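You operate a simulated robot arm through the tools that you are given. There is no shell and no other tool. Be economical: measure what you need, move in short steps, check, and stop when the job is done.

You run a simulated robot arm. Do the job below in one go: nothing can be reset, and whatever is moved stays where it is left.

TASK
Put the teal stop pin on top of the yellow roller. Then put the blue cap bottle on the white layer pad. Then shut the knobs drawer. Keep to this order. Set down upright: blue cap bottle.

The check looks at the end state, three seconds after you hand in, the way a careful person would. Anything else that was tipped, shoved, dropped, spilled or broken makes it a failure. A push-on lid holds only when it is set on centred and level and pressed home; a screw cap is set on level and turned clockwise until tight.

THE ROBOT
A 7-joint arm with a fingered hand on a trunk, on a base that drives. Base frame: it is fixed to the floor where the robot stands at the start and does not move with it; the origin is under the middle of the robot, x ahead of it, y to its left, z up; the surface under the hand at the start is at about z = 0.85. Readings come in m, rad, newtons and seconds.
Its first joint turns from -2.007 to 2.007 rad. Places, roughly: knobs drawer [2.7, 5.3, 0.8]; white layer pad [-1, -1, 1]. Payload 5 kg.
The TCP is the grasp point between the finger pads, 0.032 m short of the fingertips. In the tool frame z runs along the fingers and y along their closing line. The gripper opens to 0.16 m. The gripper's body begins 0.089 m behind the TCP. The gripper is a hand of 4 fingers: y runs from the thumb to the fingers, the wrist lies at [0, 0, -0.267] in the tool frame.
Orientation is that of the tool frame in the base frame, as [roll, pitch, yaw] about the fixed x, y, z axes, in that order (R = Rz(yaw) Ry(pitch) Rx(roll)). With the fingers straight down and closing along the base's y, the tool's x points along the base's -x, its y along +y and its z along -z.

THE INTERFACE
- The arm moves only by the tool arm_command. Its argument "plan" is a list of rows, each an object of numbers (a shift or turn left out is 0): "rx", "ry", "rz": the turn, a rotation vector about the tool's x, y, z in rad; "x", "y", "z": the shift along the tool's x, y, z in m. In form: [{"rx": .., "ry": .., "rz": .., "x": .., "y": .., "z": ..}, ...]. A call has 1 to 12 rows; each row is the pose to reach, as a shift and turn from the pose commanded when the call began, along the tool's axes at that moment. A row lasts 0.2 s, in which the tool goes at most 0.05 m and 0.15 rad; a call with a longer step from one row to the next is refused whole. A pose out of reach is approached as far as the arm can. The call stops where the force on the tool passes 40 N (or 10 N more than at its start, if that is more) or the arm is blocked; 0.2 s more then pass. In this call time passes only in rows, and 0.2 s behind the last. The reply holds the time, the measured pose of the TCP, the force on the tool along the base axes, the opening and the grip force, in the units named above and with some noise, with the torque about the TCP (base axes, N m) and any sound that the robot's microphone picked up.
- Cameras (640 x 400 px; columns grow to the right, rows downward): "scene" is now at [-0.0738, 0.1318, 1.773]; the picture's right is [-0.98, 0.19, 0.00], its down [0.15, 0.79, -0.59] and it looks along [-0.11, -0.58, -0.81] (base axes); focal length 250 px, centre (320, 200). "wrist" rides on the gripper at [0.08, -0.004, -0.114] in the tool frame; the picture's right is [0.05, 1.00, 0.00], its down [-0.82, 0.04, -0.58] and it looks along [-0.58, 0.03, 0.82] (tool axes); focal length 265 px, centre (320, 200). There is no depth. A picture from a camera that has moved, and an enlarged one, comes with that camera's place and axes in the base frame and with its lens.
- capture(camera): a new picture of that camera. It takes no simulated time.
- raise_lower(by): slides the trunk up (or, below 0, down) by that many m; the arm and the scene camera ride with it, the base frame stays. It gives what a move gives, with no picture.
- roll_base(legs): drives the robot by 1 to 6 legs, each [ahead, turn to the left] in m and rad, along the robot's own axes; the way and the turn of a leg run together, so that a leg with both is an arc; at most 1.5 m and 3.142 rad a leg. The arm and the cameras ride along, it lands a little off, and it stops where it bumps. It gives what a move gives.
- finger_targets(finger1, finger2, finger3, thumb_bend): sets how far each is bent, from 0 (flat) to 1 (curled in); at 0.3 the hand is open as for a grip, at 0.7 the pads meet at the TCP. One left out holds its place. A second passes; each finger stops where it meets its share of the squeeze, and holds until it gets a number again. It is the only way to open and close the hand. It gives what a move gives, with no picture; readings hold the bend of each and the force on the fingers (four entries, about 0 where the hand has none), thumb and palm.
- aim_head(pan, tilt): turns the head with the scene camera to pan (to the left, within 2.705 rad either way) and tilt (down, from -0.506 to 1.204), counted from straight ahead of the robot. It gives what a move gives.
- enlarge(camera, box): a new picture of the part [left, top, right, bottom] of that camera's present view, enlarged. It takes no simulated time.
- hand_in(): hands the job in; it is judged then, once.

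Work in short steps. Places have to be worked out from the pictures, the camera data and where the tool is seen: move nearer, look again, correct. Check each grasp and each placing, and mend what went wrong. You have 165 turns and 120 pictures in all, those below and enlarged ones among them. Open the gripper and draw the arm clear of the work before you hand the job in, unless the task says otherwise; then end with one line.

The tools are called after "Emit:" by a JSON object that holds its "api" and its "payload". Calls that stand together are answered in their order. arm_command: Moves the arm, as the interface text tells. Its arguments: {"type":"object","properties":{"plan":{"type":"array","items":{"type":"object","properties":{"rx":{"type":"number"},"ry":{"type":"number"},"rz":{"type":"number"},"x":{"type":"number"},"y":{"type":"number"},"z":{"type":"number"}}}}},"required":["plan"]} The other tools are called the same way: raise_lower (by) slides the trunk up or down; finger_targets (finger1, finger2, finger3, thumb_bend) moves the fingers one by one; roll_base (legs) drives the base; aim_head (pan, tilt) turns the head that bears the scene camera; capture (camera) takes a picture; enlarge (camera, box) takes an enlarged picture of a part of a camera's view; hand_in () hands the job in.

At the start:

```text
clock: 0.0
position: [0.305, -0.5618, 1.2264]
tcp_rot: [-3.139, 0.001, 3.141]
wrist_force: [0.6, 0.4, -0.5]
moment: [0.0, 0.02, -0.01]
grip_width: 0.1599
gripper_force: 0.1
shape: jaw
bend: [0.3, 0.3, 0.3, 0.3]
finger forces: [0.0, 0.1, 0.0, 0.0, 0.0, 0.0]
trunk travel left (down, up): [-0.625, 0.365]
robot x, y, heading: [-0.0001, 0.0007, -0.005]
head pan, tilt: [-1.765, 0.935]
```

scene: 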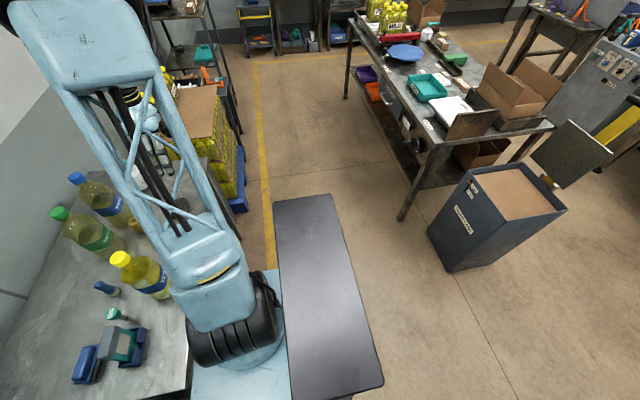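
wrist: 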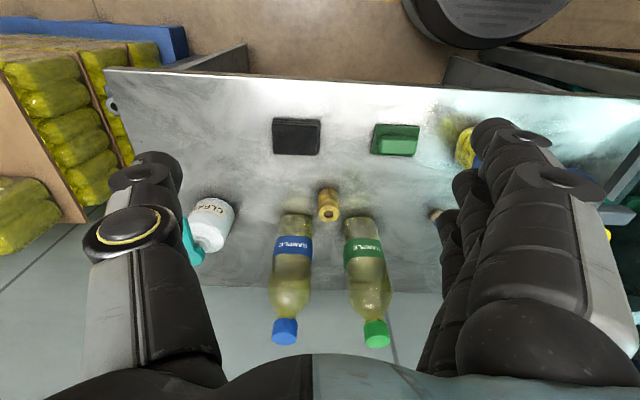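

The wrist picture shows the bench right of the robot with bottles and small blocks. I turn the head to look at that bench properly.

Emit:
{"api": "aim_head", "payload": {"pan": -0.8, "tilt": 0.8}}

Emit:
{"api": "capture", "payload": {"camera": "scene"}}

Emit:
{"api": "enlarge", "payload": {"camera": "wrist", "box": [160, 80, 500, 292]}}

```text
clock: 1.2
position: [0.3043, -0.5612, 1.2276]
tcp_rot: [-3.139, -0.001, -3.141]
wrist_force: [1.0, -0.7, -0.4]
moment: [-0.02, 0.0, 0.01]
grip_width: 0.1598
gripper_force: 0.1
shape: jaw
bend: [0.3, 0.3, 0.3, 0.3]
finger forces: [0.0, 0.0, 0.1, 0.0, 0.0, 0.1]
trunk travel left (down, up): [-0.625, 0.365]
robot x, y, heading: [0.0019, 0.0028, -0.004]
head pan, tilt: [-0.799, 0.799]
```

```text
117 pictures are left
camera scene: at [-0.0035, 0.146, 1.7835], right [-0.72, -0.7, 0.0], down [-0.5, 0.51, -0.7], along [0.49, -0.5, -0.72], focal length 250 px, centre (320, 200)
```

scene: 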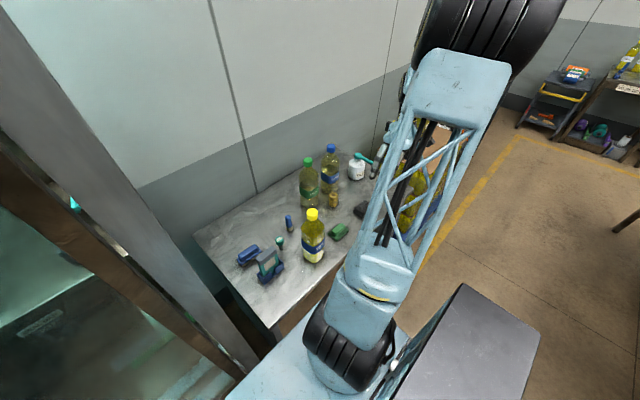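

```text
1.88 times, centred on (330, 186) of wrist
camera zoom: at [0.2233, -0.5652, 1.341], right [-0.05, 1.0, 0.0], down [0.82, 0.04, 0.58], along [0.58, 0.03, -0.82], focal length 500 px, centre (301, 226)
```

zoom: 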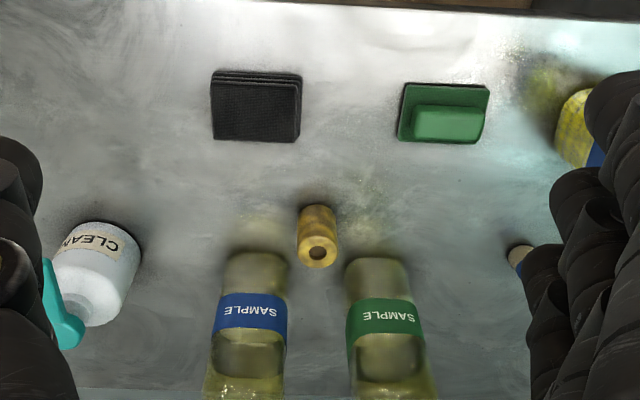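

The yellow roller is the bored cylinder in front of the bottles, and the stop pin is likely the small teal thing at scene (280,243). I enlarge that part.

Emit:
{"api": "enlarge", "payload": {"camera": "scene", "box": [220, 130, 400, 300]}}

Emit:
{"api": "enlarge", "payload": {"camera": "scene", "box": [230, 195, 310, 295]}}

```text
2.35 times, centred on (310, 215) of scene
camera zoom: at [-0.0035, 0.146, 1.7835], right [-0.72, -0.7, 0.0], down [-0.5, 0.51, -0.7], along [0.49, -0.5, -0.72], focal length 587 px, centre (344, 165)
```

zoom: 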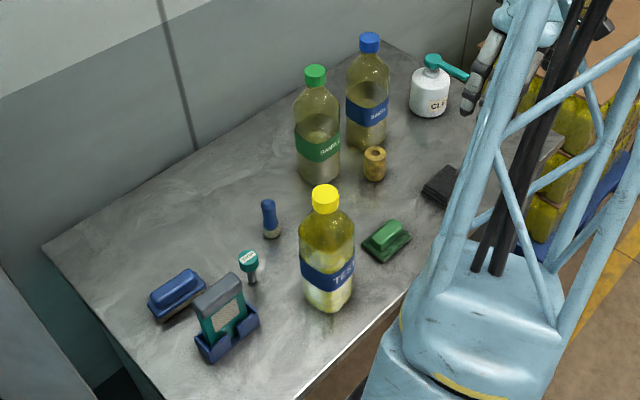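

```text
4.00 times, centred on (270, 245) of scene
camera zoom: at [-0.0035, 0.146, 1.7835], right [-0.72, -0.7, 0.0], down [-0.5, 0.51, -0.7], along [0.49, -0.5, -0.72], focal length 998 px, centre (520, 20)
```

zoom: 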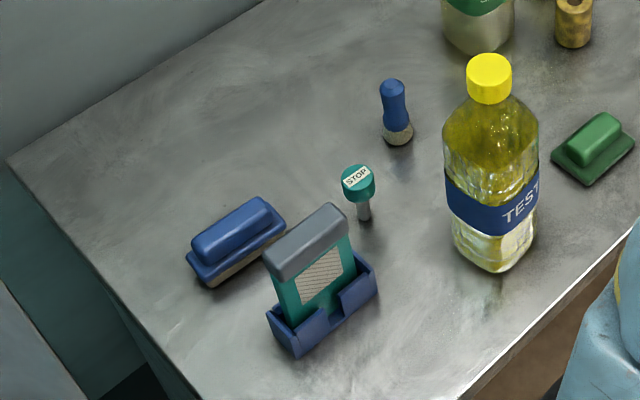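

The pin stands upright at about (0.54,-0.17), its head near z 0.92; the roller is near (0.56,-0.53). I move high over the pin, turning the hand so the thumb faces the robot.

Emit:
{"api": "arm_command", "payload": {"plan": [{"x": -0.0194, "y": 0.0327, "z": -0.02, "rz": 0.131}, {"x": -0.0388, "y": 0.0653, "z": -0.04, "rz": 0.262}, {"x": -0.0583, "y": 0.098, "z": -0.06, "rz": 0.393}, {"x": -0.0777, "y": 0.1307, "z": -0.06, "rz": 0.524}, {"x": -0.0971, "y": 0.1633, "z": -0.06, "rz": 0.654}, {"x": -0.1165, "y": 0.196, "z": -0.06, "rz": 0.785}, {"x": -0.1359, "y": 0.2287, "z": -0.06, "rz": 0.916}, {"x": -0.1553, "y": 0.2613, "z": -0.06, "rz": 1.047}, {"x": -0.1748, "y": 0.294, "z": -0.06, "rz": 1.178}, {"x": -0.1942, "y": 0.3267, "z": -0.06, "rz": 1.309}, {"x": -0.2136, "y": 0.3593, "z": -0.06, "rz": 1.44}, {"x": -0.233, "y": 0.392, "z": -0.06, "rz": 1.57}]}}

Emit:
{"api": "capture", "payload": {"camera": "wrist"}}

Emit:
{"api": "capture", "payload": {"camera": "scene"}}

```text
clock: 3.8
position: [0.5387, -0.1684, 1.288]
tcp_rot: [-3.138, 0.003, 1.571]
wrist_force: [0.1, 0.5, -0.1]
moment: [-0.02, -0.01, 0.0]
grip_width: 0.1601
gripper_force: 0.1
shape: jaw
bend: [0.3, 0.3, 0.3, 0.3]
finger forces: [0.0, 0.0, 0.0, 0.0, 0.0, 0.0]
trunk travel left (down, up): [-0.625, 0.365]
robot x, y, heading: [0.0037, 0.0028, 0.0]
head pan, tilt: [-0.799, 0.799]
```

```text
113 pictures are left
camera wrist: at [0.5342, -0.0868, 1.4005], right [1.0, 0.05, 0.0], down [0.04, -0.81, 0.58], along [0.03, -0.58, -0.81], focal length 265 px, centre (320, 200)
```

wrist: 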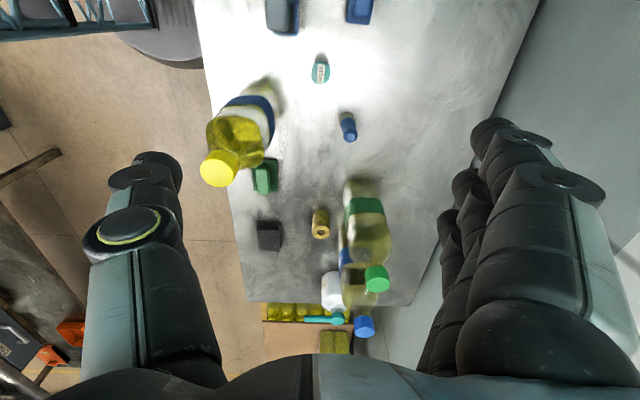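

```text
112 pictures are left
camera scene: at [-0.0028, 0.1472, 1.7834], right [-0.72, -0.7, 0.0], down [-0.5, 0.51, -0.7], along [0.49, -0.5, -0.72], focal length 250 px, centre (320, 200)
```

scene: 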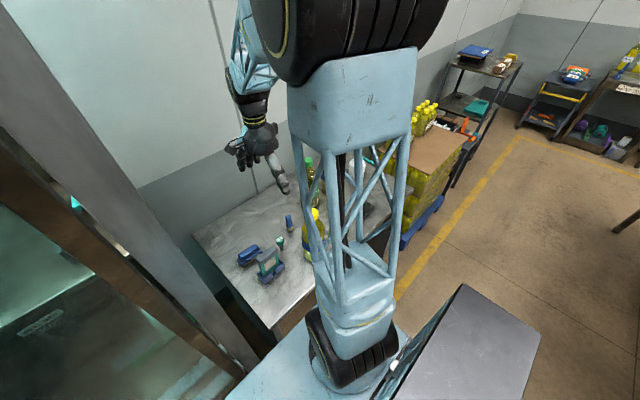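

The pin lies directly under the TCP. I enlarge the wrist view to check what surrounds the pin before descending.

Emit:
{"api": "enlarge", "payload": {"camera": "wrist", "box": [190, 0, 430, 150]}}

Emit:
{"api": "finger_targets", "payload": {"finger1": 0.45, "finger2": 0.45, "finger3": 0.45, "thumb_bend": 0.45}}

Emit:
{"api": "capture", "payload": {"camera": "wrist"}}

```text
2.67 times, centred on (310, 75) of wrist
camera zoom: at [0.5342, -0.0868, 1.4005], right [1.0, 0.05, 0.0], down [0.04, -0.81, 0.58], along [0.03, -0.58, -0.81], focal length 708 px, centre (347, 533)
```

zoom: 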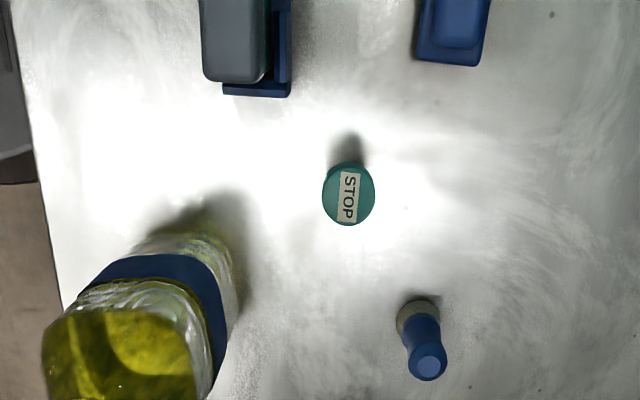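

```text
clock: 4.8
position: [0.5384, -0.1694, 1.2878]
tcp_rot: [-3.139, 0.004, 1.571]
wrist_force: [-0.6, 0.1, 0.0]
moment: [-0.03, 0.03, 0.01]
grip_width: 0.1121
gripper_force: 0.0
shape: fingers
bend: [0.45, 0.45, 0.45, 0.45]
finger forces: [0.1, 0.0, 0.0, 0.1, 0.1, 0.0]
trunk travel left (down, up): [-0.625, 0.365]
robot x, y, heading: [0.0002, 0.0016, 0.005]
head pan, tilt: [-0.799, 0.799]
```

```text
110 pictures are left
camera wrist: at [0.5336, -0.088, 1.4007], right [1.0, 0.05, 0.0], down [0.04, -0.81, 0.58], along [0.03, -0.58, -0.81], focal length 265 px, centre (320, 200)
```

wrist: 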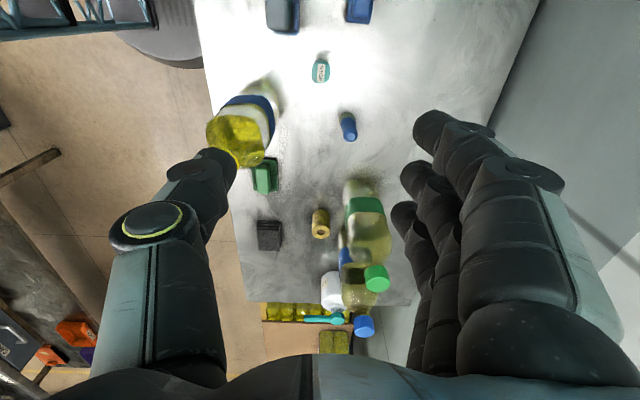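

The pin has clearance on the thumb and finger sides. I descend to z≈1.03 and look again.

Emit:
{"api": "arm_command", "payload": {"plan": [{"z": 0.045}, {"z": 0.09}, {"z": 0.135}, {"z": 0.18}, {"z": 0.22}, {"z": 0.255}]}}

Emit:
{"api": "capture", "payload": {"camera": "wrist"}}

Emit:
{"api": "enlarge", "payload": {"camera": "scene", "box": [220, 180, 380, 300]}}

```text
clock: 6.2
position: [0.5374, -0.1715, 1.0305]
tcp_rot: [-3.139, 0.001, 1.57]
wrist_force: [0.3, -0.2, -0.1]
moment: [0.01, 0.01, 0.0]
grip_width: 0.112
gripper_force: 0.0
shape: fingers
bend: [0.45, 0.45, 0.45, 0.45]
finger forces: [0.1, 0.0, 0.0, 0.1, 0.0, 0.0]
trunk travel left (down, up): [-0.625, 0.365]
robot x, y, heading: [0.0002, 0.0009, 0.006]
head pan, tilt: [-0.799, 0.799]
```

```text
109 pictures are left
camera wrist: at [0.5319, -0.0893, 1.1439], right [1.0, 0.05, 0.0], down [0.04, -0.81, 0.58], along [0.03, -0.58, -0.82], focal length 265 px, centre (320, 200)
```

wrist: 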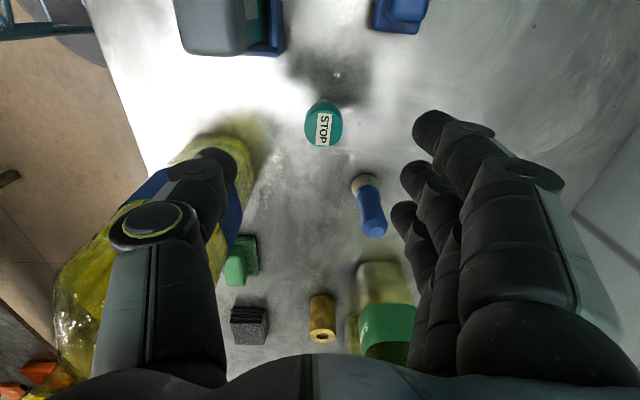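

```text
3.33 times, centred on (300, 240) of scene
camera zoom: at [-0.0026, 0.1459, 1.7836], right [-0.72, -0.7, 0.0], down [-0.5, 0.51, -0.7], along [0.49, -0.5, -0.72], focal length 832 px, centre (387, 67)
```

zoom: 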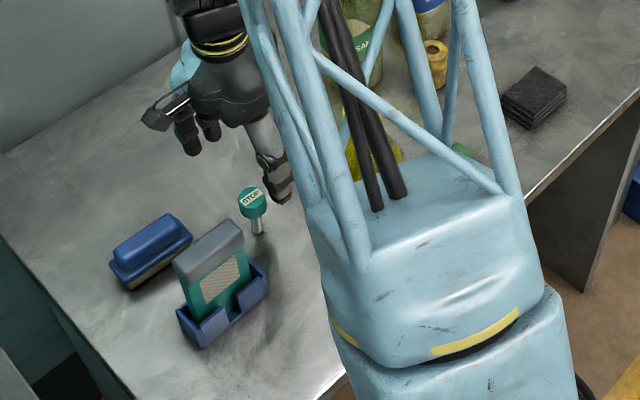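

The pin is centred under the TCP, but the thumb knuckle would pass close to the yellow-cap bottle. I narrow the hand, turn 0.3 rad away from the bottle, then look.

Emit:
{"api": "finger_targets", "payload": {"finger1": 0.52, "finger2": 0.52, "finger3": 0.52, "thumb_bend": 0.52}}

Emit:
{"api": "arm_command", "payload": {"plan": [{"rz": 0.15}, {"rz": 0.3}, {"rz": 0.3, "z": 0.03}]}}

Emit:
{"api": "capture", "payload": {"camera": "wrist"}}

```text
clock: 7.2
position: [0.5371, -0.1688, 1.0315]
tcp_rot: [-3.14, 0.003, 1.57]
wrist_force: [0.0, 0.7, 0.9]
moment: [0.01, -0.03, 0.03]
grip_width: 0.0842
gripper_force: 0.1
shape: fingers
bend: [0.52, 0.52, 0.52, 0.52]
finger forces: [0.0, 0.0, 0.0, 0.0, 0.0, 0.1]
trunk travel left (down, up): [-0.625, 0.365]
robot x, y, heading: [0.001, -0.0025, 0.001]
head pan, tilt: [-0.799, 0.799]
```

```text
clock: 8.0
position: [0.5378, -0.1712, 1.0024]
tcp_rot: [-3.141, 0.003, 1.27]
wrist_force: [-0.2, -1.4, 0.4]
moment: [0.0, -0.01, 0.03]
grip_width: 0.0841
gripper_force: 0.0
shape: fingers
bend: [0.52, 0.52, 0.52, 0.52]
finger forces: [0.1, 0.1, 0.0, 0.0, 0.1, 0.0]
trunk travel left (down, up): [-0.625, 0.365]
robot x, y, heading: [-0.0021, -0.0054, 0.0]
head pan, tilt: [-0.799, 0.799]
```

```text
107 pictures are left
camera wrist: at [0.5563, -0.0919, 1.1153], right [0.97, -0.25, 0.0], down [-0.2, -0.79, 0.58], along [-0.14, -0.56, -0.81], focal length 265 px, centre (320, 200)
```

wrist: 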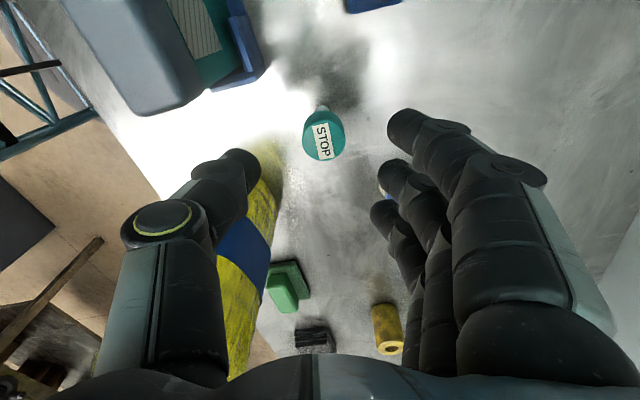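

Clearances all look at least 2 cm. I descend so the fingertips flank only the pin's head (TCP z≈0.932).

Emit:
{"api": "arm_command", "payload": {"plan": [{"z": 0.03}, {"z": 0.055}, {"z": 0.07}]}}

Emit:
{"api": "capture", "payload": {"camera": "wrist"}}

Emit:
{"api": "enlarge", "payload": {"camera": "scene", "box": [240, 190, 340, 270]}}

```text
clock: 8.8
position: [0.5366, -0.1708, 0.9315]
tcp_rot: [3.141, 0.003, 1.271]
wrist_force: [-0.3, 0.6, -0.7]
moment: [-0.01, -0.02, -0.01]
grip_width: 0.0842
gripper_force: 0.1
shape: fingers
bend: [0.52, 0.52, 0.52, 0.52]
finger forces: [0.1, 0.0, 0.1, 0.1, 0.0, 0.0]
trunk travel left (down, up): [-0.625, 0.365]
robot x, y, heading: [0.0007, -0.0014, -0.0]
head pan, tilt: [-0.799, 0.799]
```

```text
106 pictures are left
camera wrist: at [0.5551, -0.092, 1.0448], right [0.97, -0.24, 0.0], down [-0.2, -0.79, 0.58], along [-0.14, -0.56, -0.81], focal length 265 px, centre (320, 200)
```

wrist: 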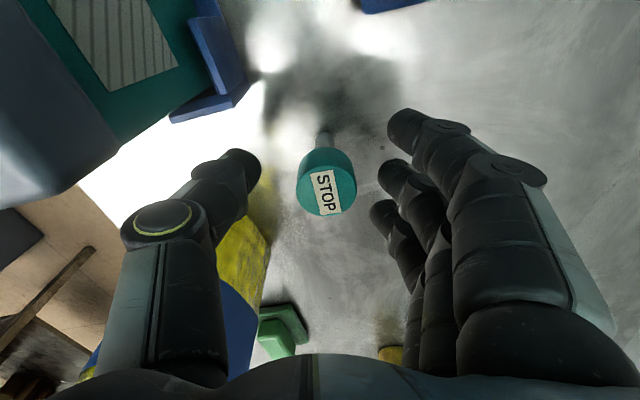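

```text
5.00 times, centred on (290, 230) of scene
camera zoom: at [-0.0034, 0.1463, 1.7836], right [-0.72, -0.7, 0.0], down [-0.5, 0.51, -0.7], along [0.49, -0.5, -0.72], focal length 1248 px, centre (470, 50)
```

zoom: 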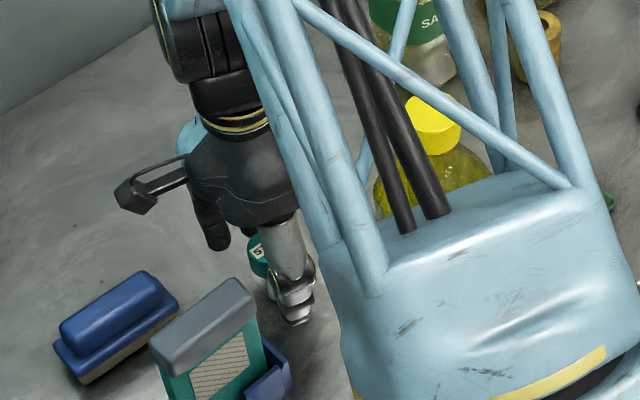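

The head sits centred between thumb and middle finger. I close those two.

Emit:
{"api": "finger_targets", "payload": {"finger2": 0.7, "thumb_bend": 0.7}}

Emit:
{"api": "capture", "payload": {"camera": "wrist"}}

```text
clock: 9.8
position: [0.5364, -0.1711, 0.9317]
tcp_rot: [-3.141, 0.004, 1.273]
wrist_force: [-0.1, 0.6, 0.0]
moment: [0.0, 0.01, -0.03]
grip_width: 0.0605
gripper_force: 8.3
shape: fingers
bend: [0.52, 0.61, 0.52, 0.67]
finger forces: [0.0, 8.7, 0.0, 0.0, 8.7, 0.0]
trunk travel left (down, up): [-0.625, 0.365]
robot x, y, heading: [-0.0004, 0.0014, -0.005]
head pan, tilt: [-0.799, 0.799]
```

```text
104 pictures are left
camera wrist: at [0.555, -0.092, 1.0447], right [0.97, -0.25, 0.0], down [-0.2, -0.79, 0.58], along [-0.14, -0.56, -0.81], focal length 265 px, centre (320, 200)
```

wrist: 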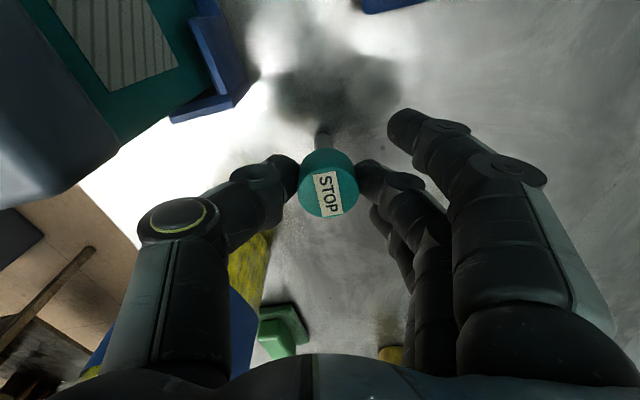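

Both pads hold the head at about 8.7 N. I lift it clear and check the hold.

Emit:
{"api": "arm_command", "payload": {"plan": [{"z": -0.02}, {"z": -0.05}, {"z": -0.08}, {"z": -0.12}]}}

Emit:
{"api": "capture", "payload": {"camera": "wrist"}}

```text
clock: 10.8
position: [0.5347, -0.1679, 1.0522]
tcp_rot: [-3.142, 0.005, 1.272]
wrist_force: [-0.6, 0.2, -0.5]
moment: [0.03, -0.02, 0.01]
grip_width: 0.0605
gripper_force: 9.4
shape: fingers
bend: [0.52, 0.61, 0.52, 0.67]
finger forces: [0.0, 8.7, 0.0, 0.1, 8.8, 0.0]
trunk travel left (down, up): [-0.625, 0.365]
robot x, y, heading: [-0.0, 0.0012, -0.003]
head pan, tilt: [-0.799, 0.799]
```

```text
103 pictures are left
camera wrist: at [0.5537, -0.0899, 1.1657], right [0.97, -0.24, 0.0], down [-0.2, -0.79, 0.58], along [-0.14, -0.56, -0.81], focal length 265 px, centre (320, 200)
```

wrist: 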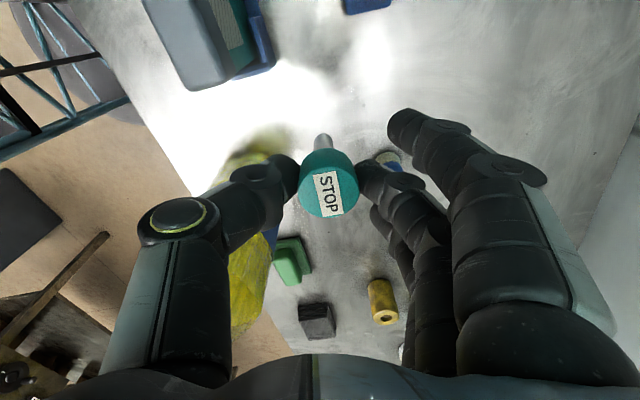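

The pin is held straight. I lift above bottle height, then travel over the roller turning the hand back.

Emit:
{"api": "arm_command", "payload": {"plan": [{"z": -0.048}, {"z": -0.096}, {"z": -0.144}, {"z": -0.192}, {"z": -0.23}]}}

Emit:
{"api": "arm_command", "payload": {"plan": [{"x": -0.028, "y": 0.0105, "rz": -0.149}, {"x": -0.056, "y": 0.021, "rz": -0.298}, {"x": -0.084, "y": 0.0315, "rz": -0.447}, {"x": -0.112, "y": 0.042, "rz": -0.596}, {"x": -0.14, "y": 0.0525, "rz": -0.745}, {"x": -0.168, "y": 0.063, "rz": -0.894}, {"x": -0.197, "y": 0.0735, "rz": -1.043}, {"x": -0.225, "y": 0.084, "rz": -1.192}, {"x": -0.253, "y": 0.0945, "rz": -1.341}, {"x": -0.281, "y": 0.105, "rz": -1.49}, {"x": -0.309, "y": 0.1155, "rz": -1.639}, {"x": -0.337, "y": 0.126, "rz": -1.788}]}}

Emit:
{"api": "capture", "payload": {"camera": "wrist"}}

Emit:
{"api": "capture", "payload": {"camera": "scene"}}

```text
clock: 12.0
position: [0.5341, -0.1678, 1.2813]
tcp_rot: [-3.141, 0.005, 1.273]
wrist_force: [-0.5, -0.3, -0.6]
moment: [0.01, 0.01, -0.02]
grip_width: 0.0604
gripper_force: 8.8
shape: fingers
bend: [0.52, 0.61, 0.52, 0.67]
finger forces: [0.1, 8.8, 0.0, 0.1, 8.7, 0.1]
trunk travel left (down, up): [-0.625, 0.365]
robot x, y, heading: [0.0003, -0.0013, 0.0]
head pan, tilt: [-0.799, 0.799]
```

```text
clock: 14.6
position: [0.559, -0.5329, 1.2832]
tcp_rot: [-3.14, -0.002, 3.061]
wrist_force: [-0.7, -0.8, 0.0]
moment: [0.03, 0.02, 0.01]
grip_width: 0.0602
gripper_force: 8.6
shape: fingers
bend: [0.52, 0.61, 0.52, 0.68]
finger forces: [0.0, 8.5, 0.0, 0.0, 8.6, 0.0]
trunk travel left (down, up): [-0.625, 0.365]
robot x, y, heading: [0.0019, -0.0009, -0.002]
head pan, tilt: [-0.799, 0.799]
```

```text
102 pictures are left
camera wrist: at [0.478, -0.5292, 1.3957], right [0.03, 1.0, 0.0], down [0.82, -0.02, 0.58], along [0.58, -0.02, -0.82], focal length 265 px, centre (320, 200)
```

wrist: 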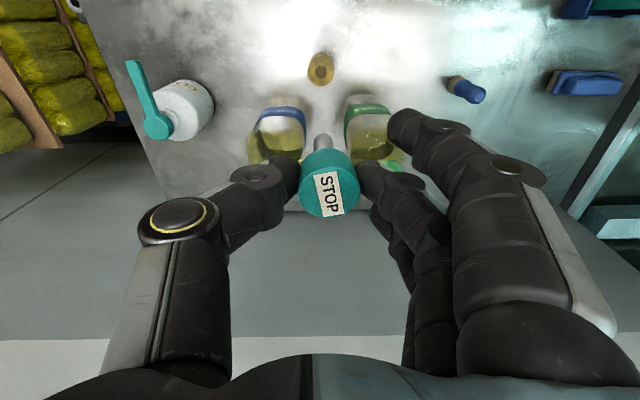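

```text
101 pictures are left
camera scene: at [-0.0033, 0.1448, 1.7836], right [-0.72, -0.7, 0.0], down [-0.5, 0.52, -0.7], along [0.49, -0.5, -0.72], focal length 250 px, centre (320, 200)
```

scene: 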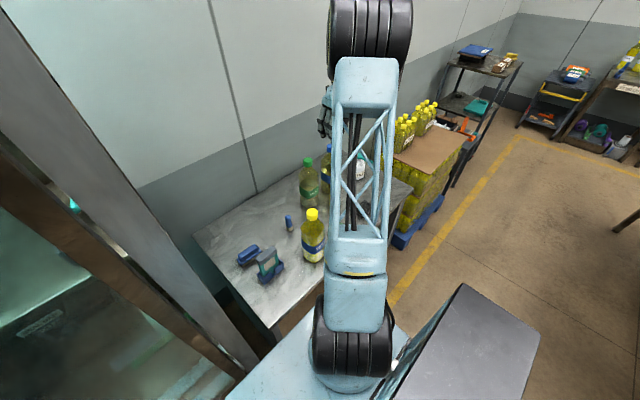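

The roller shows near the top of the wrist view with its bore visible. I enlarge it to measure.

Emit:
{"api": "enlarge", "payload": {"camera": "wrist", "box": [270, 30, 370, 105]}}

Emit:
{"api": "enlarge", "payload": {"camera": "wrist", "box": [260, 120, 400, 230]}}

```text
5.33 times, centred on (320, 68) of wrist
camera zoom: at [0.478, -0.5292, 1.3957], right [0.03, 1.0, 0.0], down [0.82, -0.02, 0.58], along [0.58, -0.02, -0.82], focal length 1416 px, centre (320, 907)
```

zoom: 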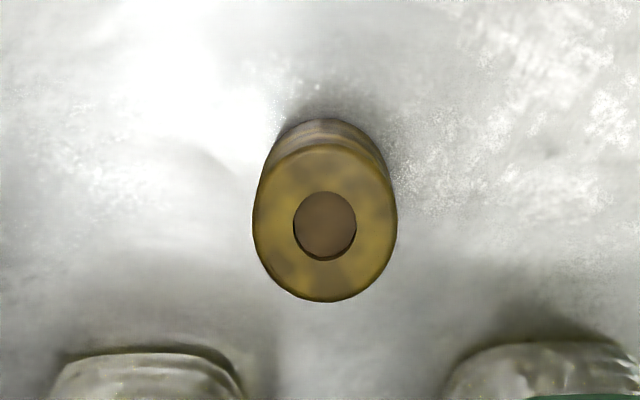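

```text
3.64 times, centred on (330, 175) of wrist
camera zoom: at [0.478, -0.5292, 1.3957], right [0.03, 1.0, 0.0], down [0.82, -0.02, 0.58], along [0.58, -0.02, -0.82], focal length 965 px, centre (284, 291)
```

zoom: 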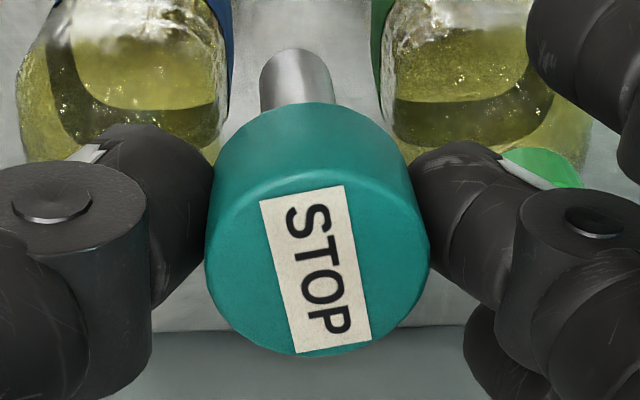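

The bore (~19 mm) fits the shank (~15 mm), and the roller top is at about (0.560,-0.532,0.914). I turn the hand slightly so the outer finger clears the green-cap bottle, then descend partway.

Emit:
{"api": "arm_command", "payload": {"plan": [{"x": -0.001, "y": -0.002, "rz": -0.12}, {"x": -0.0018, "y": -0.003, "rz": -0.23}, {"x": -0.0018, "y": -0.003, "z": 0.04, "rz": -0.23}, {"x": -0.0018, "y": -0.003, "z": 0.08, "rz": -0.23}, {"x": -0.0018, "y": -0.003, "z": 0.12, "rz": -0.23}, {"x": -0.0018, "y": -0.003, "z": 0.15, "rz": -0.23}]}}

Emit:
{"api": "capture", "payload": {"camera": "wrist"}}

Emit:
{"api": "enlarge", "payload": {"camera": "wrist", "box": [270, 60, 370, 160]}}

```text
clock: 16.0
position: [0.5606, -0.5328, 1.1303]
tcp_rot: [-3.139, -0.001, -2.993]
wrist_force: [0.4, -0.6, -0.1]
moment: [-0.02, -0.01, 0.01]
grip_width: 0.0599
gripper_force: 8.2
shape: fingers
bend: [0.52, 0.61, 0.52, 0.68]
finger forces: [0.0, 8.6, 0.0, 0.0, 8.6, 0.0]
trunk travel left (down, up): [-0.625, 0.365]
robot x, y, heading: [0.0005, 0.0032, -0.003]
head pan, tilt: [-0.799, 0.799]
```

```text
98 pictures are left
camera wrist: at [0.4809, -0.548, 1.2435], right [-0.2, 0.98, 0.0], down [0.8, 0.16, 0.58], along [0.57, 0.11, -0.82], focal length 265 px, centre (320, 200)
```

wrist: 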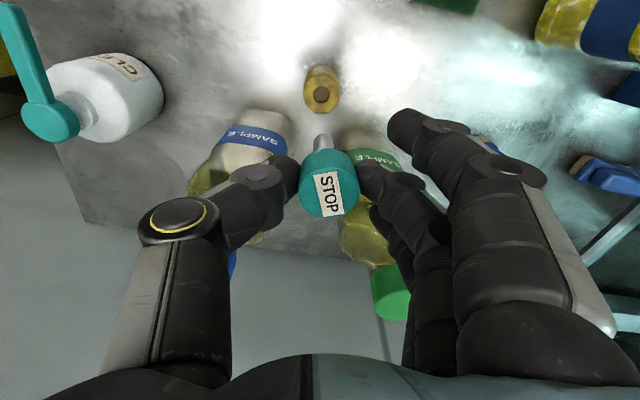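

```text
4.00 times, centred on (320, 110) of wrist
camera zoom: at [0.4809, -0.548, 1.2435], right [-0.2, 0.98, 0.0], down [0.8, 0.16, 0.58], along [0.57, 0.11, -0.82], focal length 1062 px, centre (320, 560)
```

zoom: 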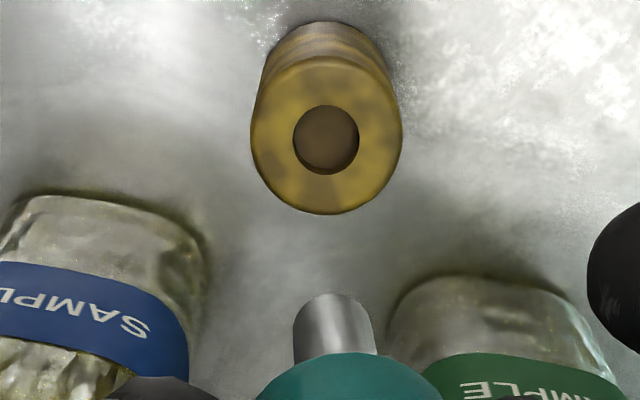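

The bore and shank tip line up to about 1 mm. I descend so the tip is ~2 cm above the roller and recheck.

Emit:
{"api": "arm_command", "payload": {"plan": [{"z": 0.035}, {"z": 0.07}, {"z": 0.105}]}}

Emit:
{"api": "capture", "payload": {"camera": "wrist"}}

Emit:
{"api": "enlarge", "payload": {"camera": "wrist", "box": [270, 90, 370, 180]}}

```text
clock: 16.8
position: [0.5609, -0.5363, 1.0262]
tcp_rot: [-3.141, -0.001, -2.995]
wrist_force: [0.6, 0.5, -0.2]
moment: [-0.01, 0.0, 0.03]
grip_width: 0.0599
gripper_force: 8.5
shape: fingers
bend: [0.52, 0.61, 0.52, 0.68]
finger forces: [0.1, 8.6, 0.0, 0.0, 8.5, 0.0]
trunk travel left (down, up): [-0.625, 0.365]
robot x, y, heading: [-0.0034, 0.0011, -0.0]
head pan, tilt: [-0.799, 0.799]
```

```text
96 pictures are left
camera wrist: at [0.4813, -0.5503, 1.1387], right [-0.2, 0.98, 0.0], down [0.8, 0.16, 0.58], along [0.57, 0.11, -0.82], focal length 265 px, centre (320, 200)
```

wrist: 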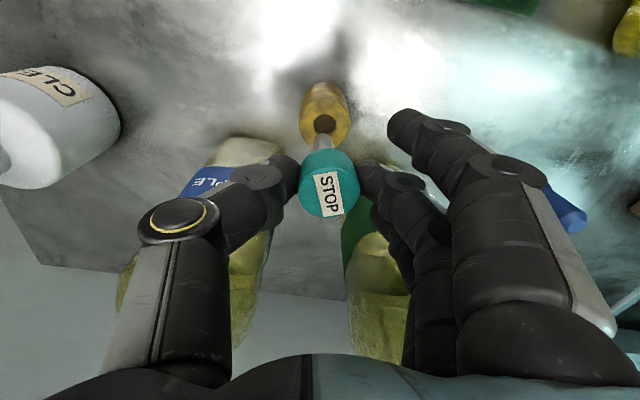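

```text
4.44 times, centred on (320, 135) of wrist
camera zoom: at [0.4813, -0.5503, 1.1387], right [-0.2, 0.98, 0.0], down [0.8, 0.16, 0.58], along [0.57, 0.11, -0.82], focal length 1180 px, centre (320, 489)
```

zoom: 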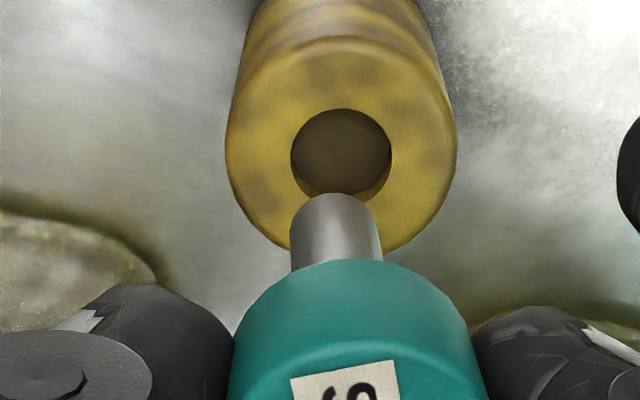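

The bore is about 1 mm to the tool's +y of the shank. I correct by that, lower to just above the roller, and compare rims.

Emit:
{"api": "arm_command", "payload": {"plan": [{"x": 0.001, "y": 0.0013, "z": 0.01}, {"x": 0.001, "y": 0.0013, "z": 0.022}]}}

Emit:
{"api": "enlarge", "payload": {"camera": "wrist", "box": [270, 90, 370, 180]}}

```text
clock: 17.4
position: [0.5604, -0.5345, 1.005]
tcp_rot: [-3.14, -0.002, -2.994]
wrist_force: [-0.2, -0.1, -0.9]
moment: [-0.03, -0.02, 0.01]
grip_width: 0.0599
gripper_force: 8.8
shape: fingers
bend: [0.52, 0.61, 0.52, 0.68]
finger forces: [0.1, 8.6, 0.0, 0.1, 8.7, 0.0]
trunk travel left (down, up): [-0.625, 0.365]
robot x, y, heading: [0.0002, -0.0027, -0.002]
head pan, tilt: [-0.799, 0.799]
```

```text
4.44 times, centred on (320, 135) of wrist
camera zoom: at [0.4794, -0.5483, 1.1173], right [-0.2, 0.98, 0.0], down [0.8, 0.16, 0.58], along [0.57, 0.11, -0.82], focal length 1180 px, centre (320, 489)
```

zoom: 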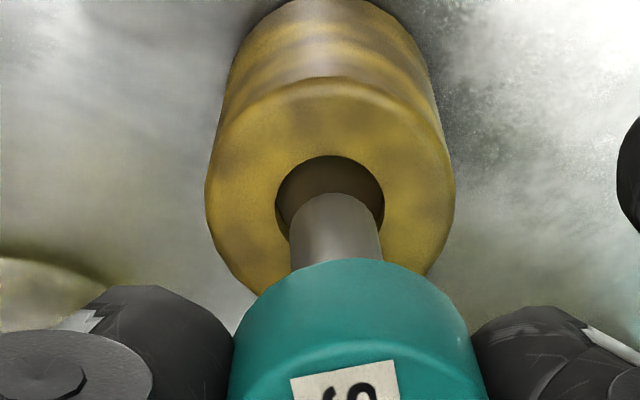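

Small correction: the bore is ~1 mm toward −y and ~2 mm toward +x (tool). I apply it and lower a few mm.

Emit:
{"api": "arm_command", "payload": {"plan": [{"x": 0.002, "y": -0.001}, {"x": 0.002, "y": -0.001, "z": 0.006}]}}

Emit:
{"api": "enlarge", "payload": {"camera": "wrist", "box": [280, 110, 370, 180]}}

```text
clock: 18.0
position: [0.5572, -0.5335, 0.9989]
tcp_rot: [-3.14, -0.002, -2.992]
wrist_force: [0.6, 0.0, -0.8]
moment: [0.02, 0.01, -0.04]
grip_width: 0.06
gripper_force: 9.2
shape: fingers
bend: [0.52, 0.61, 0.52, 0.68]
finger forces: [0.0, 8.5, 0.1, 0.0, 8.6, 0.0]
trunk travel left (down, up): [-0.625, 0.365]
robot x, y, heading: [-0.0014, 0.0001, -0.001]
head pan, tilt: [-0.799, 0.799]
```

```text
5.71 times, centred on (325, 145) of wrist
camera zoom: at [0.4775, -0.5486, 1.1121], right [-0.2, 0.98, 0.0], down [0.8, 0.16, 0.58], along [0.57, 0.11, -0.82], focal length 1517 px, centre (291, 514)
```

zoom: 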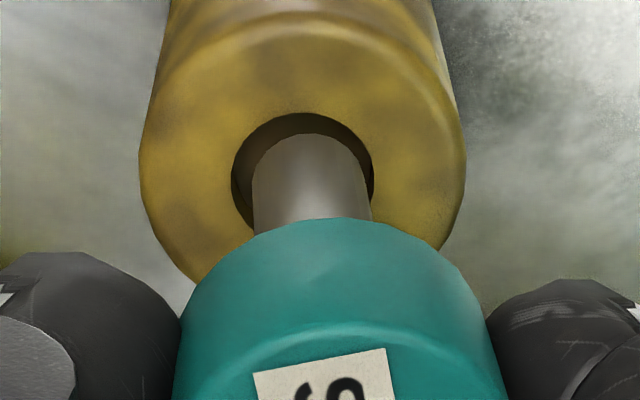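

Near-rim gap is about right; laterally the shank is ~1.4 mm too far to the tool's +y. I shift and lower gently.

Emit:
{"api": "arm_command", "payload": {"plan": [{"y": -0.0014, "x": 0.0003}, {"y": -0.0014, "x": 0.0003, "z": 0.004}, {"y": -0.0014, "x": 0.0003, "z": 0.009}]}}

Emit:
{"api": "enlarge", "payload": {"camera": "wrist", "box": [280, 110, 370, 180]}}

```text
clock: 18.8
position: [0.5564, -0.5335, 0.9904]
tcp_rot: [-3.14, -0.002, -2.995]
wrist_force: [0.6, -0.4, 3.3]
moment: [-0.05, -0.01, 0.05]
grip_width: 0.0583
gripper_force: 6.9
shape: fingers
bend: [0.52, 0.62, 0.52, 0.68]
finger forces: [0.0, 6.4, 0.0, 0.0, 7.4, 0.0]
trunk travel left (down, up): [-0.625, 0.365]
robot x, y, heading: [-0.0015, 0.0001, 0.002]
head pan, tilt: [-0.799, 0.799]
```

```text
5.71 times, centred on (325, 145) of wrist
camera zoom: at [0.4769, -0.5494, 1.1033], right [-0.2, 0.98, 0.0], down [0.8, 0.16, 0.58], along [0.56, 0.11, -0.82], focal length 1517 px, centre (291, 514)
```

zoom: 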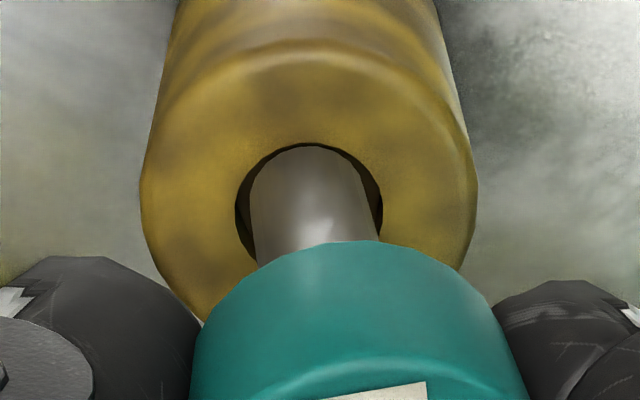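

Contact at 3 N: the tip now sits on the near rim of the bore. I lift slightly, shift 2 mm away from the robot, and lower again.

Emit:
{"api": "arm_command", "payload": {"plan": [{"z": -0.004}, {"z": -0.004, "x": -0.002}]}}

Emit:
{"api": "enlarge", "payload": {"camera": "wrist", "box": [280, 110, 370, 180]}}

```text
clock: 19.4
position: [0.5576, -0.5338, 0.9933]
tcp_rot: [-3.14, 0.0, -2.994]
wrist_force: [-1.1, 0.4, -0.7]
moment: [0.02, 0.15, 0.02]
grip_width: 0.0571
gripper_force: 6.1
shape: fingers
bend: [0.52, 0.63, 0.52, 0.68]
finger forces: [0.1, 5.9, 0.0, 0.0, 6.4, 0.0]
trunk travel left (down, up): [-0.625, 0.365]
robot x, y, heading: [0.0002, 0.0014, 0.003]
head pan, tilt: [-0.799, 0.799]
```

```text
5.71 times, centred on (325, 145) of wrist
camera zoom: at [0.4791, -0.5495, 1.1068], right [-0.2, 0.98, 0.0], down [0.8, 0.16, 0.58], along [0.57, 0.11, -0.82], focal length 1517 px, centre (291, 514)
```

zoom: 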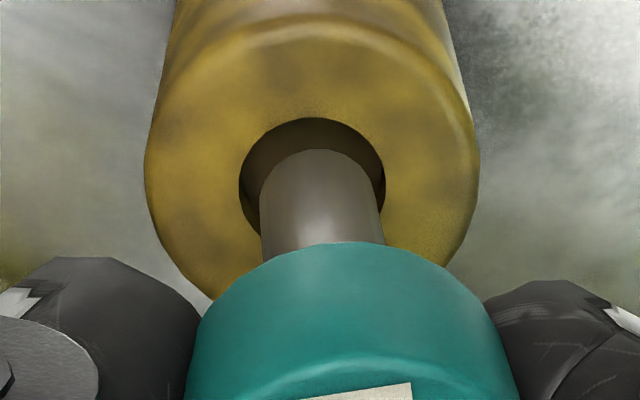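

Now the near-rim gap (allowing for the lift) is about 2 mm, i.e. centred; laterally 1 mm off. I correct and lower.

Emit:
{"api": "arm_command", "payload": {"plan": [{"y": -0.0009}, {"y": -0.0009, "z": 0.004}, {"y": -0.0009, "z": 0.008}]}}

Emit:
{"api": "enlarge", "payload": {"camera": "wrist", "box": [280, 110, 370, 180]}}

```text
clock: 20.2
position: [0.5588, -0.5347, 0.9854]
tcp_rot: [-3.138, -0.002, -2.993]
wrist_force: [-0.6, 0.2, -1.1]
moment: [0.01, 0.02, 0.0]
grip_width: 0.0567
gripper_force: 5.1
shape: fingers
bend: [0.52, 0.64, 0.52, 0.69]
finger forces: [0.0, 5.8, 0.0, 0.0, 5.6, 0.1]
trunk travel left (down, up): [-0.625, 0.365]
robot x, y, heading: [-0.0001, -0.0013, 0.004]
head pan, tilt: [-0.799, 0.799]
```

```text
5.71 times, centred on (325, 145) of wrist
camera zoom: at [0.4798, -0.5507, 1.0985], right [-0.2, 0.98, 0.0], down [0.8, 0.16, 0.58], along [0.57, 0.11, -0.82], focal length 1517 px, centre (291, 514)
```

zoom: 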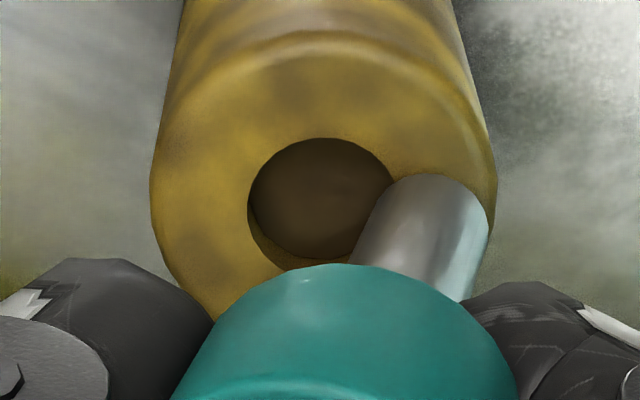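

The pin has tilted in the grip. Before moving, I look at the whole hand.

Emit:
{"api": "capture", "payload": {"camera": "wrist"}}

Emit:
{"api": "enlarge", "payload": {"camera": "wrist", "box": [250, 110, 400, 230]}}

```text
89 pictures are left
camera wrist: at [0.4798, -0.5507, 1.0985], right [-0.2, 0.98, 0.0], down [0.8, 0.16, 0.58], along [0.57, 0.11, -0.82], focal length 265 px, centre (320, 200)
```

wrist: 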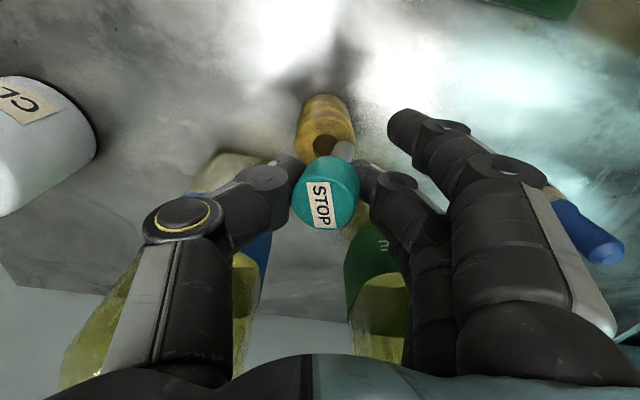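

```text
3.33 times, centred on (325, 170) of wrist
camera zoom: at [0.4798, -0.5507, 1.0985], right [-0.2, 0.98, 0.0], down [0.8, 0.16, 0.58], along [0.57, 0.11, -0.82], focal length 885 px, centre (303, 300)
```

zoom: 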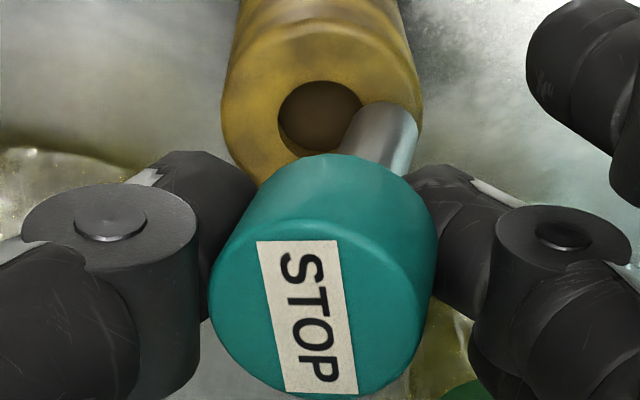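

The shank swung toward the finger side because the pads hold only the head's lower edge. I lift gently by 3 cm and look at the tilt.

Emit:
{"api": "arm_command", "payload": {"plan": [{"z": -0.003}, {"z": -0.008}, {"z": -0.014}, {"z": -0.02}, {"z": -0.026}, {"z": -0.03}]}}

Emit:
{"api": "enlarge", "payload": {"camera": "wrist", "box": [250, 90, 400, 230]}}

```text
clock: 21.6
position: [0.5584, -0.5346, 1.0162]
tcp_rot: [-3.14, -0.001, -2.993]
wrist_force: [-0.6, 0.2, -1.0]
moment: [0.02, -0.02, -0.01]
grip_width: 0.0567
gripper_force: 5.3
shape: fingers
bend: [0.52, 0.64, 0.52, 0.69]
finger forces: [0.0, 5.9, 0.0, 0.0, 5.6, 0.0]
trunk travel left (down, up): [-0.625, 0.365]
robot x, y, heading: [-0.0005, 0.0022, -0.005]
head pan, tilt: [-0.799, 0.799]
```

```text
2.86 times, centred on (325, 160) of wrist
camera zoom: at [0.4789, -0.5507, 1.1292], right [-0.2, 0.98, 0.0], down [0.8, 0.16, 0.58], along [0.57, 0.11, -0.82], focal length 758 px, centre (306, 314)
```

zoom: 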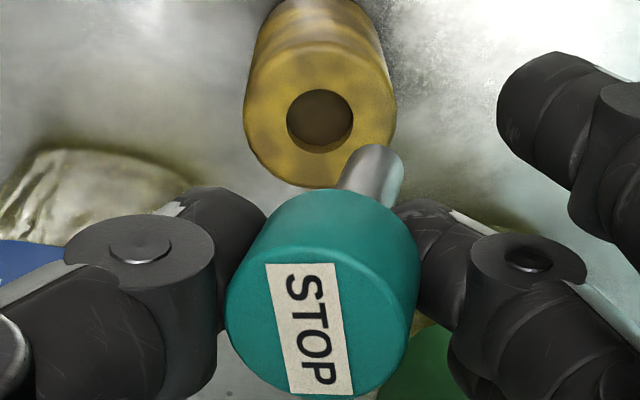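

Grip is steady. The shank leans ~0.24 rad toward the fingers; I raise a little and roll the hand by that amount to bring the shank vertical.

Emit:
{"api": "arm_command", "payload": {"plan": [{"z": -0.015, "rx": 0.06}, {"z": -0.02, "rx": 0.12}, {"z": -0.02, "rx": 0.18}, {"z": -0.02, "rx": 0.24}]}}

Emit:
{"api": "capture", "payload": {"camera": "wrist"}}

Emit:
{"api": "enlarge", "payload": {"camera": "wrist", "box": [250, 70, 400, 230]}}

```text
clock: 22.6
position: [0.5584, -0.5343, 1.0368]
tcp_rot: [-2.896, -0.002, -2.995]
wrist_force: [0.2, 0.2, -0.5]
moment: [-0.01, -0.04, -0.01]
grip_width: 0.0569
gripper_force: 5.0
shape: fingers
bend: [0.52, 0.64, 0.52, 0.69]
finger forces: [0.0, 6.1, 0.1, 0.1, 5.4, 0.1]
trunk travel left (down, up): [-0.625, 0.365]
robot x, y, heading: [-0.0013, -0.001, -0.0]
head pan, tilt: [-0.799, 0.799]
```

```text
86 pictures are left
camera wrist: at [0.475, -0.5226, 1.1476], right [-0.19, 0.95, -0.24], down [0.78, 0.3, 0.55], along [0.59, -0.08, -0.8], focal length 265 px, centre (320, 200)
```

wrist: 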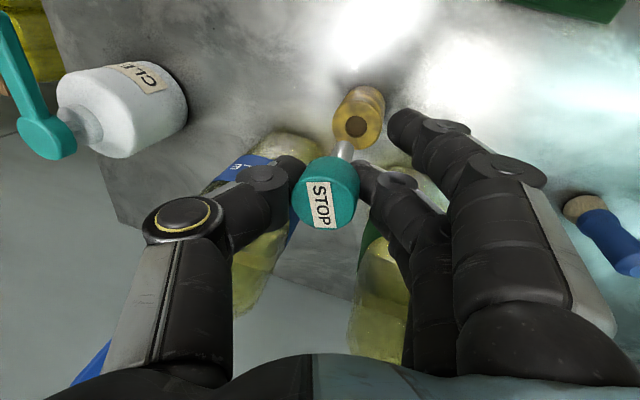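

```text
2.50 times, centred on (325, 150) of wrist
camera zoom: at [0.475, -0.5226, 1.1476], right [-0.19, 0.95, -0.24], down [0.78, 0.3, 0.55], along [0.59, -0.08, -0.8], focal length 664 px, centre (308, 325)
```

zoom: 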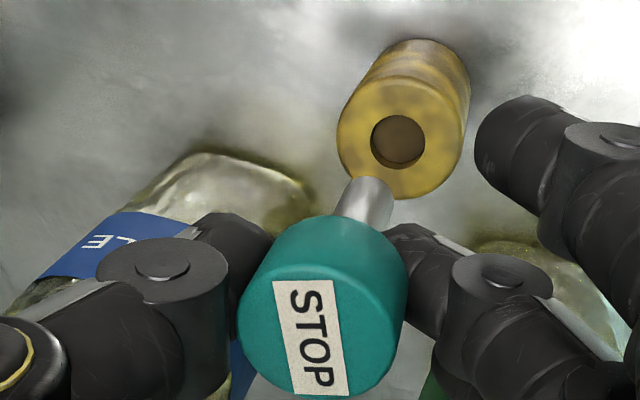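

The shank is now parallel to the roller axis, with its tip ~2 mm short in x and y of the bore. I correct and come down vertically 25 mm.

Emit:
{"api": "arm_command", "payload": {"plan": [{"x": -0.0012, "y": 0.004, "z": 0.012}, {"x": -0.0023, "y": 0.0077, "z": 0.0239}]}}

Emit:
{"api": "enlarge", "payload": {"camera": "wrist", "box": [290, 90, 390, 190]}}

```text
clock: 23.2
position: [0.5607, -0.5323, 1.0115]
tcp_rot: [-2.902, -0.001, -2.993]
wrist_force: [0.2, 0.4, -1.2]
moment: [-0.03, 0.01, 0.01]
grip_width: 0.0568
gripper_force: 5.7
shape: fingers
bend: [0.52, 0.64, 0.52, 0.69]
finger forces: [0.1, 6.0, 0.0, 0.1, 5.4, 0.1]
trunk travel left (down, up): [-0.625, 0.365]
robot x, y, heading: [-0.0002, -0.0018, 0.004]
head pan, tilt: [-0.799, 0.799]
```

```text
4.00 times, centred on (340, 140) of wrist
camera zoom: at [0.4771, -0.5216, 1.1221], right [-0.19, 0.95, -0.24], down [0.78, 0.3, 0.55], along [0.59, -0.08, -0.8], focal length 1062 px, centre (240, 440)
```

zoom: 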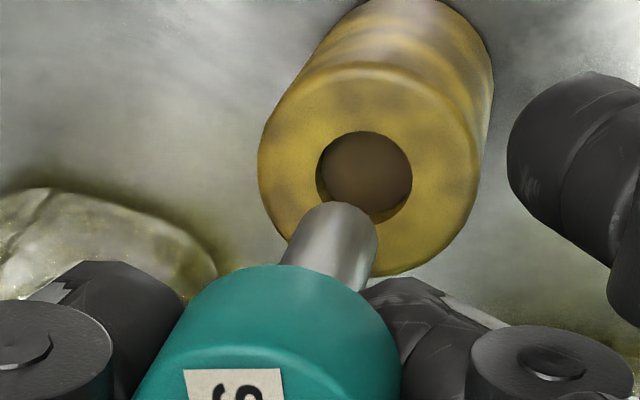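

Laterally aligned. I come down another 18 mm and compare the rims.

Emit:
{"api": "arm_command", "payload": {"plan": [{"y": 0.0022, "z": 0.0087}, {"y": 0.0044, "z": 0.0175}]}}

Emit:
{"api": "enlarge", "payload": {"camera": "wrist", "box": [290, 110, 380, 190]}}

```text
clock: 23.8
position: [0.5597, -0.5338, 0.9931]
tcp_rot: [-2.9, -0.001, -2.994]
wrist_force: [0.2, 0.5, -0.7]
moment: [0.0, -0.03, 0.01]
grip_width: 0.0566
gripper_force: 6.4
shape: fingers
bend: [0.52, 0.64, 0.52, 0.69]
finger forces: [0.1, 6.0, 0.0, 0.0, 5.4, 0.0]
trunk travel left (down, up): [-0.625, 0.365]
robot x, y, heading: [-0.0009, 0.0001, 0.002]
head pan, tilt: [-0.799, 0.799]
```

```text
5.00 times, centred on (335, 150) of wrist
camera zoom: at [0.4775, -0.5216, 1.104], right [-0.19, 0.95, -0.24], down [0.78, 0.3, 0.55], along [0.59, -0.08, -0.8], focal length 1327 px, centre (245, 450)
```

zoom: 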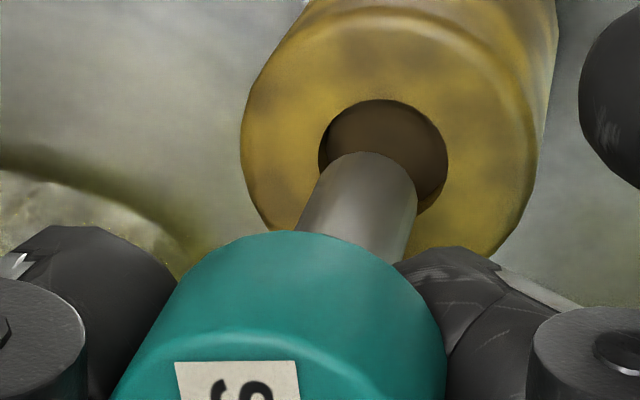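

The line-up holds (bore center lies on the shank's line of descent). I lower 8 mm more and check.

Emit:
{"api": "arm_command", "payload": {"plan": [{"y": 0.0015, "z": 0.0039}, {"y": 0.0025, "z": 0.0078}]}}

Emit:
{"api": "enlarge", "payload": {"camera": "wrist", "box": [290, 110, 380, 190]}}

```text
clock: 24.4
position: [0.5606, -0.5317, 0.9857]
tcp_rot: [-2.9, -0.002, -2.993]
wrist_force: [0.6, 0.5, 3.4]
moment: [0.0, 0.02, 0.0]
grip_width: 0.057
gripper_force: 6.4
shape: fingers
bend: [0.52, 0.64, 0.52, 0.69]
finger forces: [0.0, 5.9, 0.1, 0.1, 6.1, 0.0]
trunk travel left (down, up): [-0.625, 0.365]
robot x, y, heading: [-0.0022, 0.0032, -0.003]
head pan, tilt: [-0.799, 0.799]
```

```text
5.00 times, centred on (335, 150) of wrist
camera zoom: at [0.477, -0.5204, 1.0962], right [-0.19, 0.95, -0.24], down [0.78, 0.3, 0.55], along [0.59, -0.08, -0.8], focal length 1327 px, centre (245, 450)
```

zoom: 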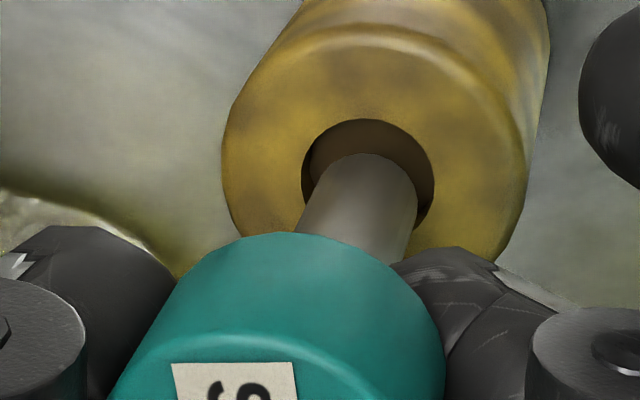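

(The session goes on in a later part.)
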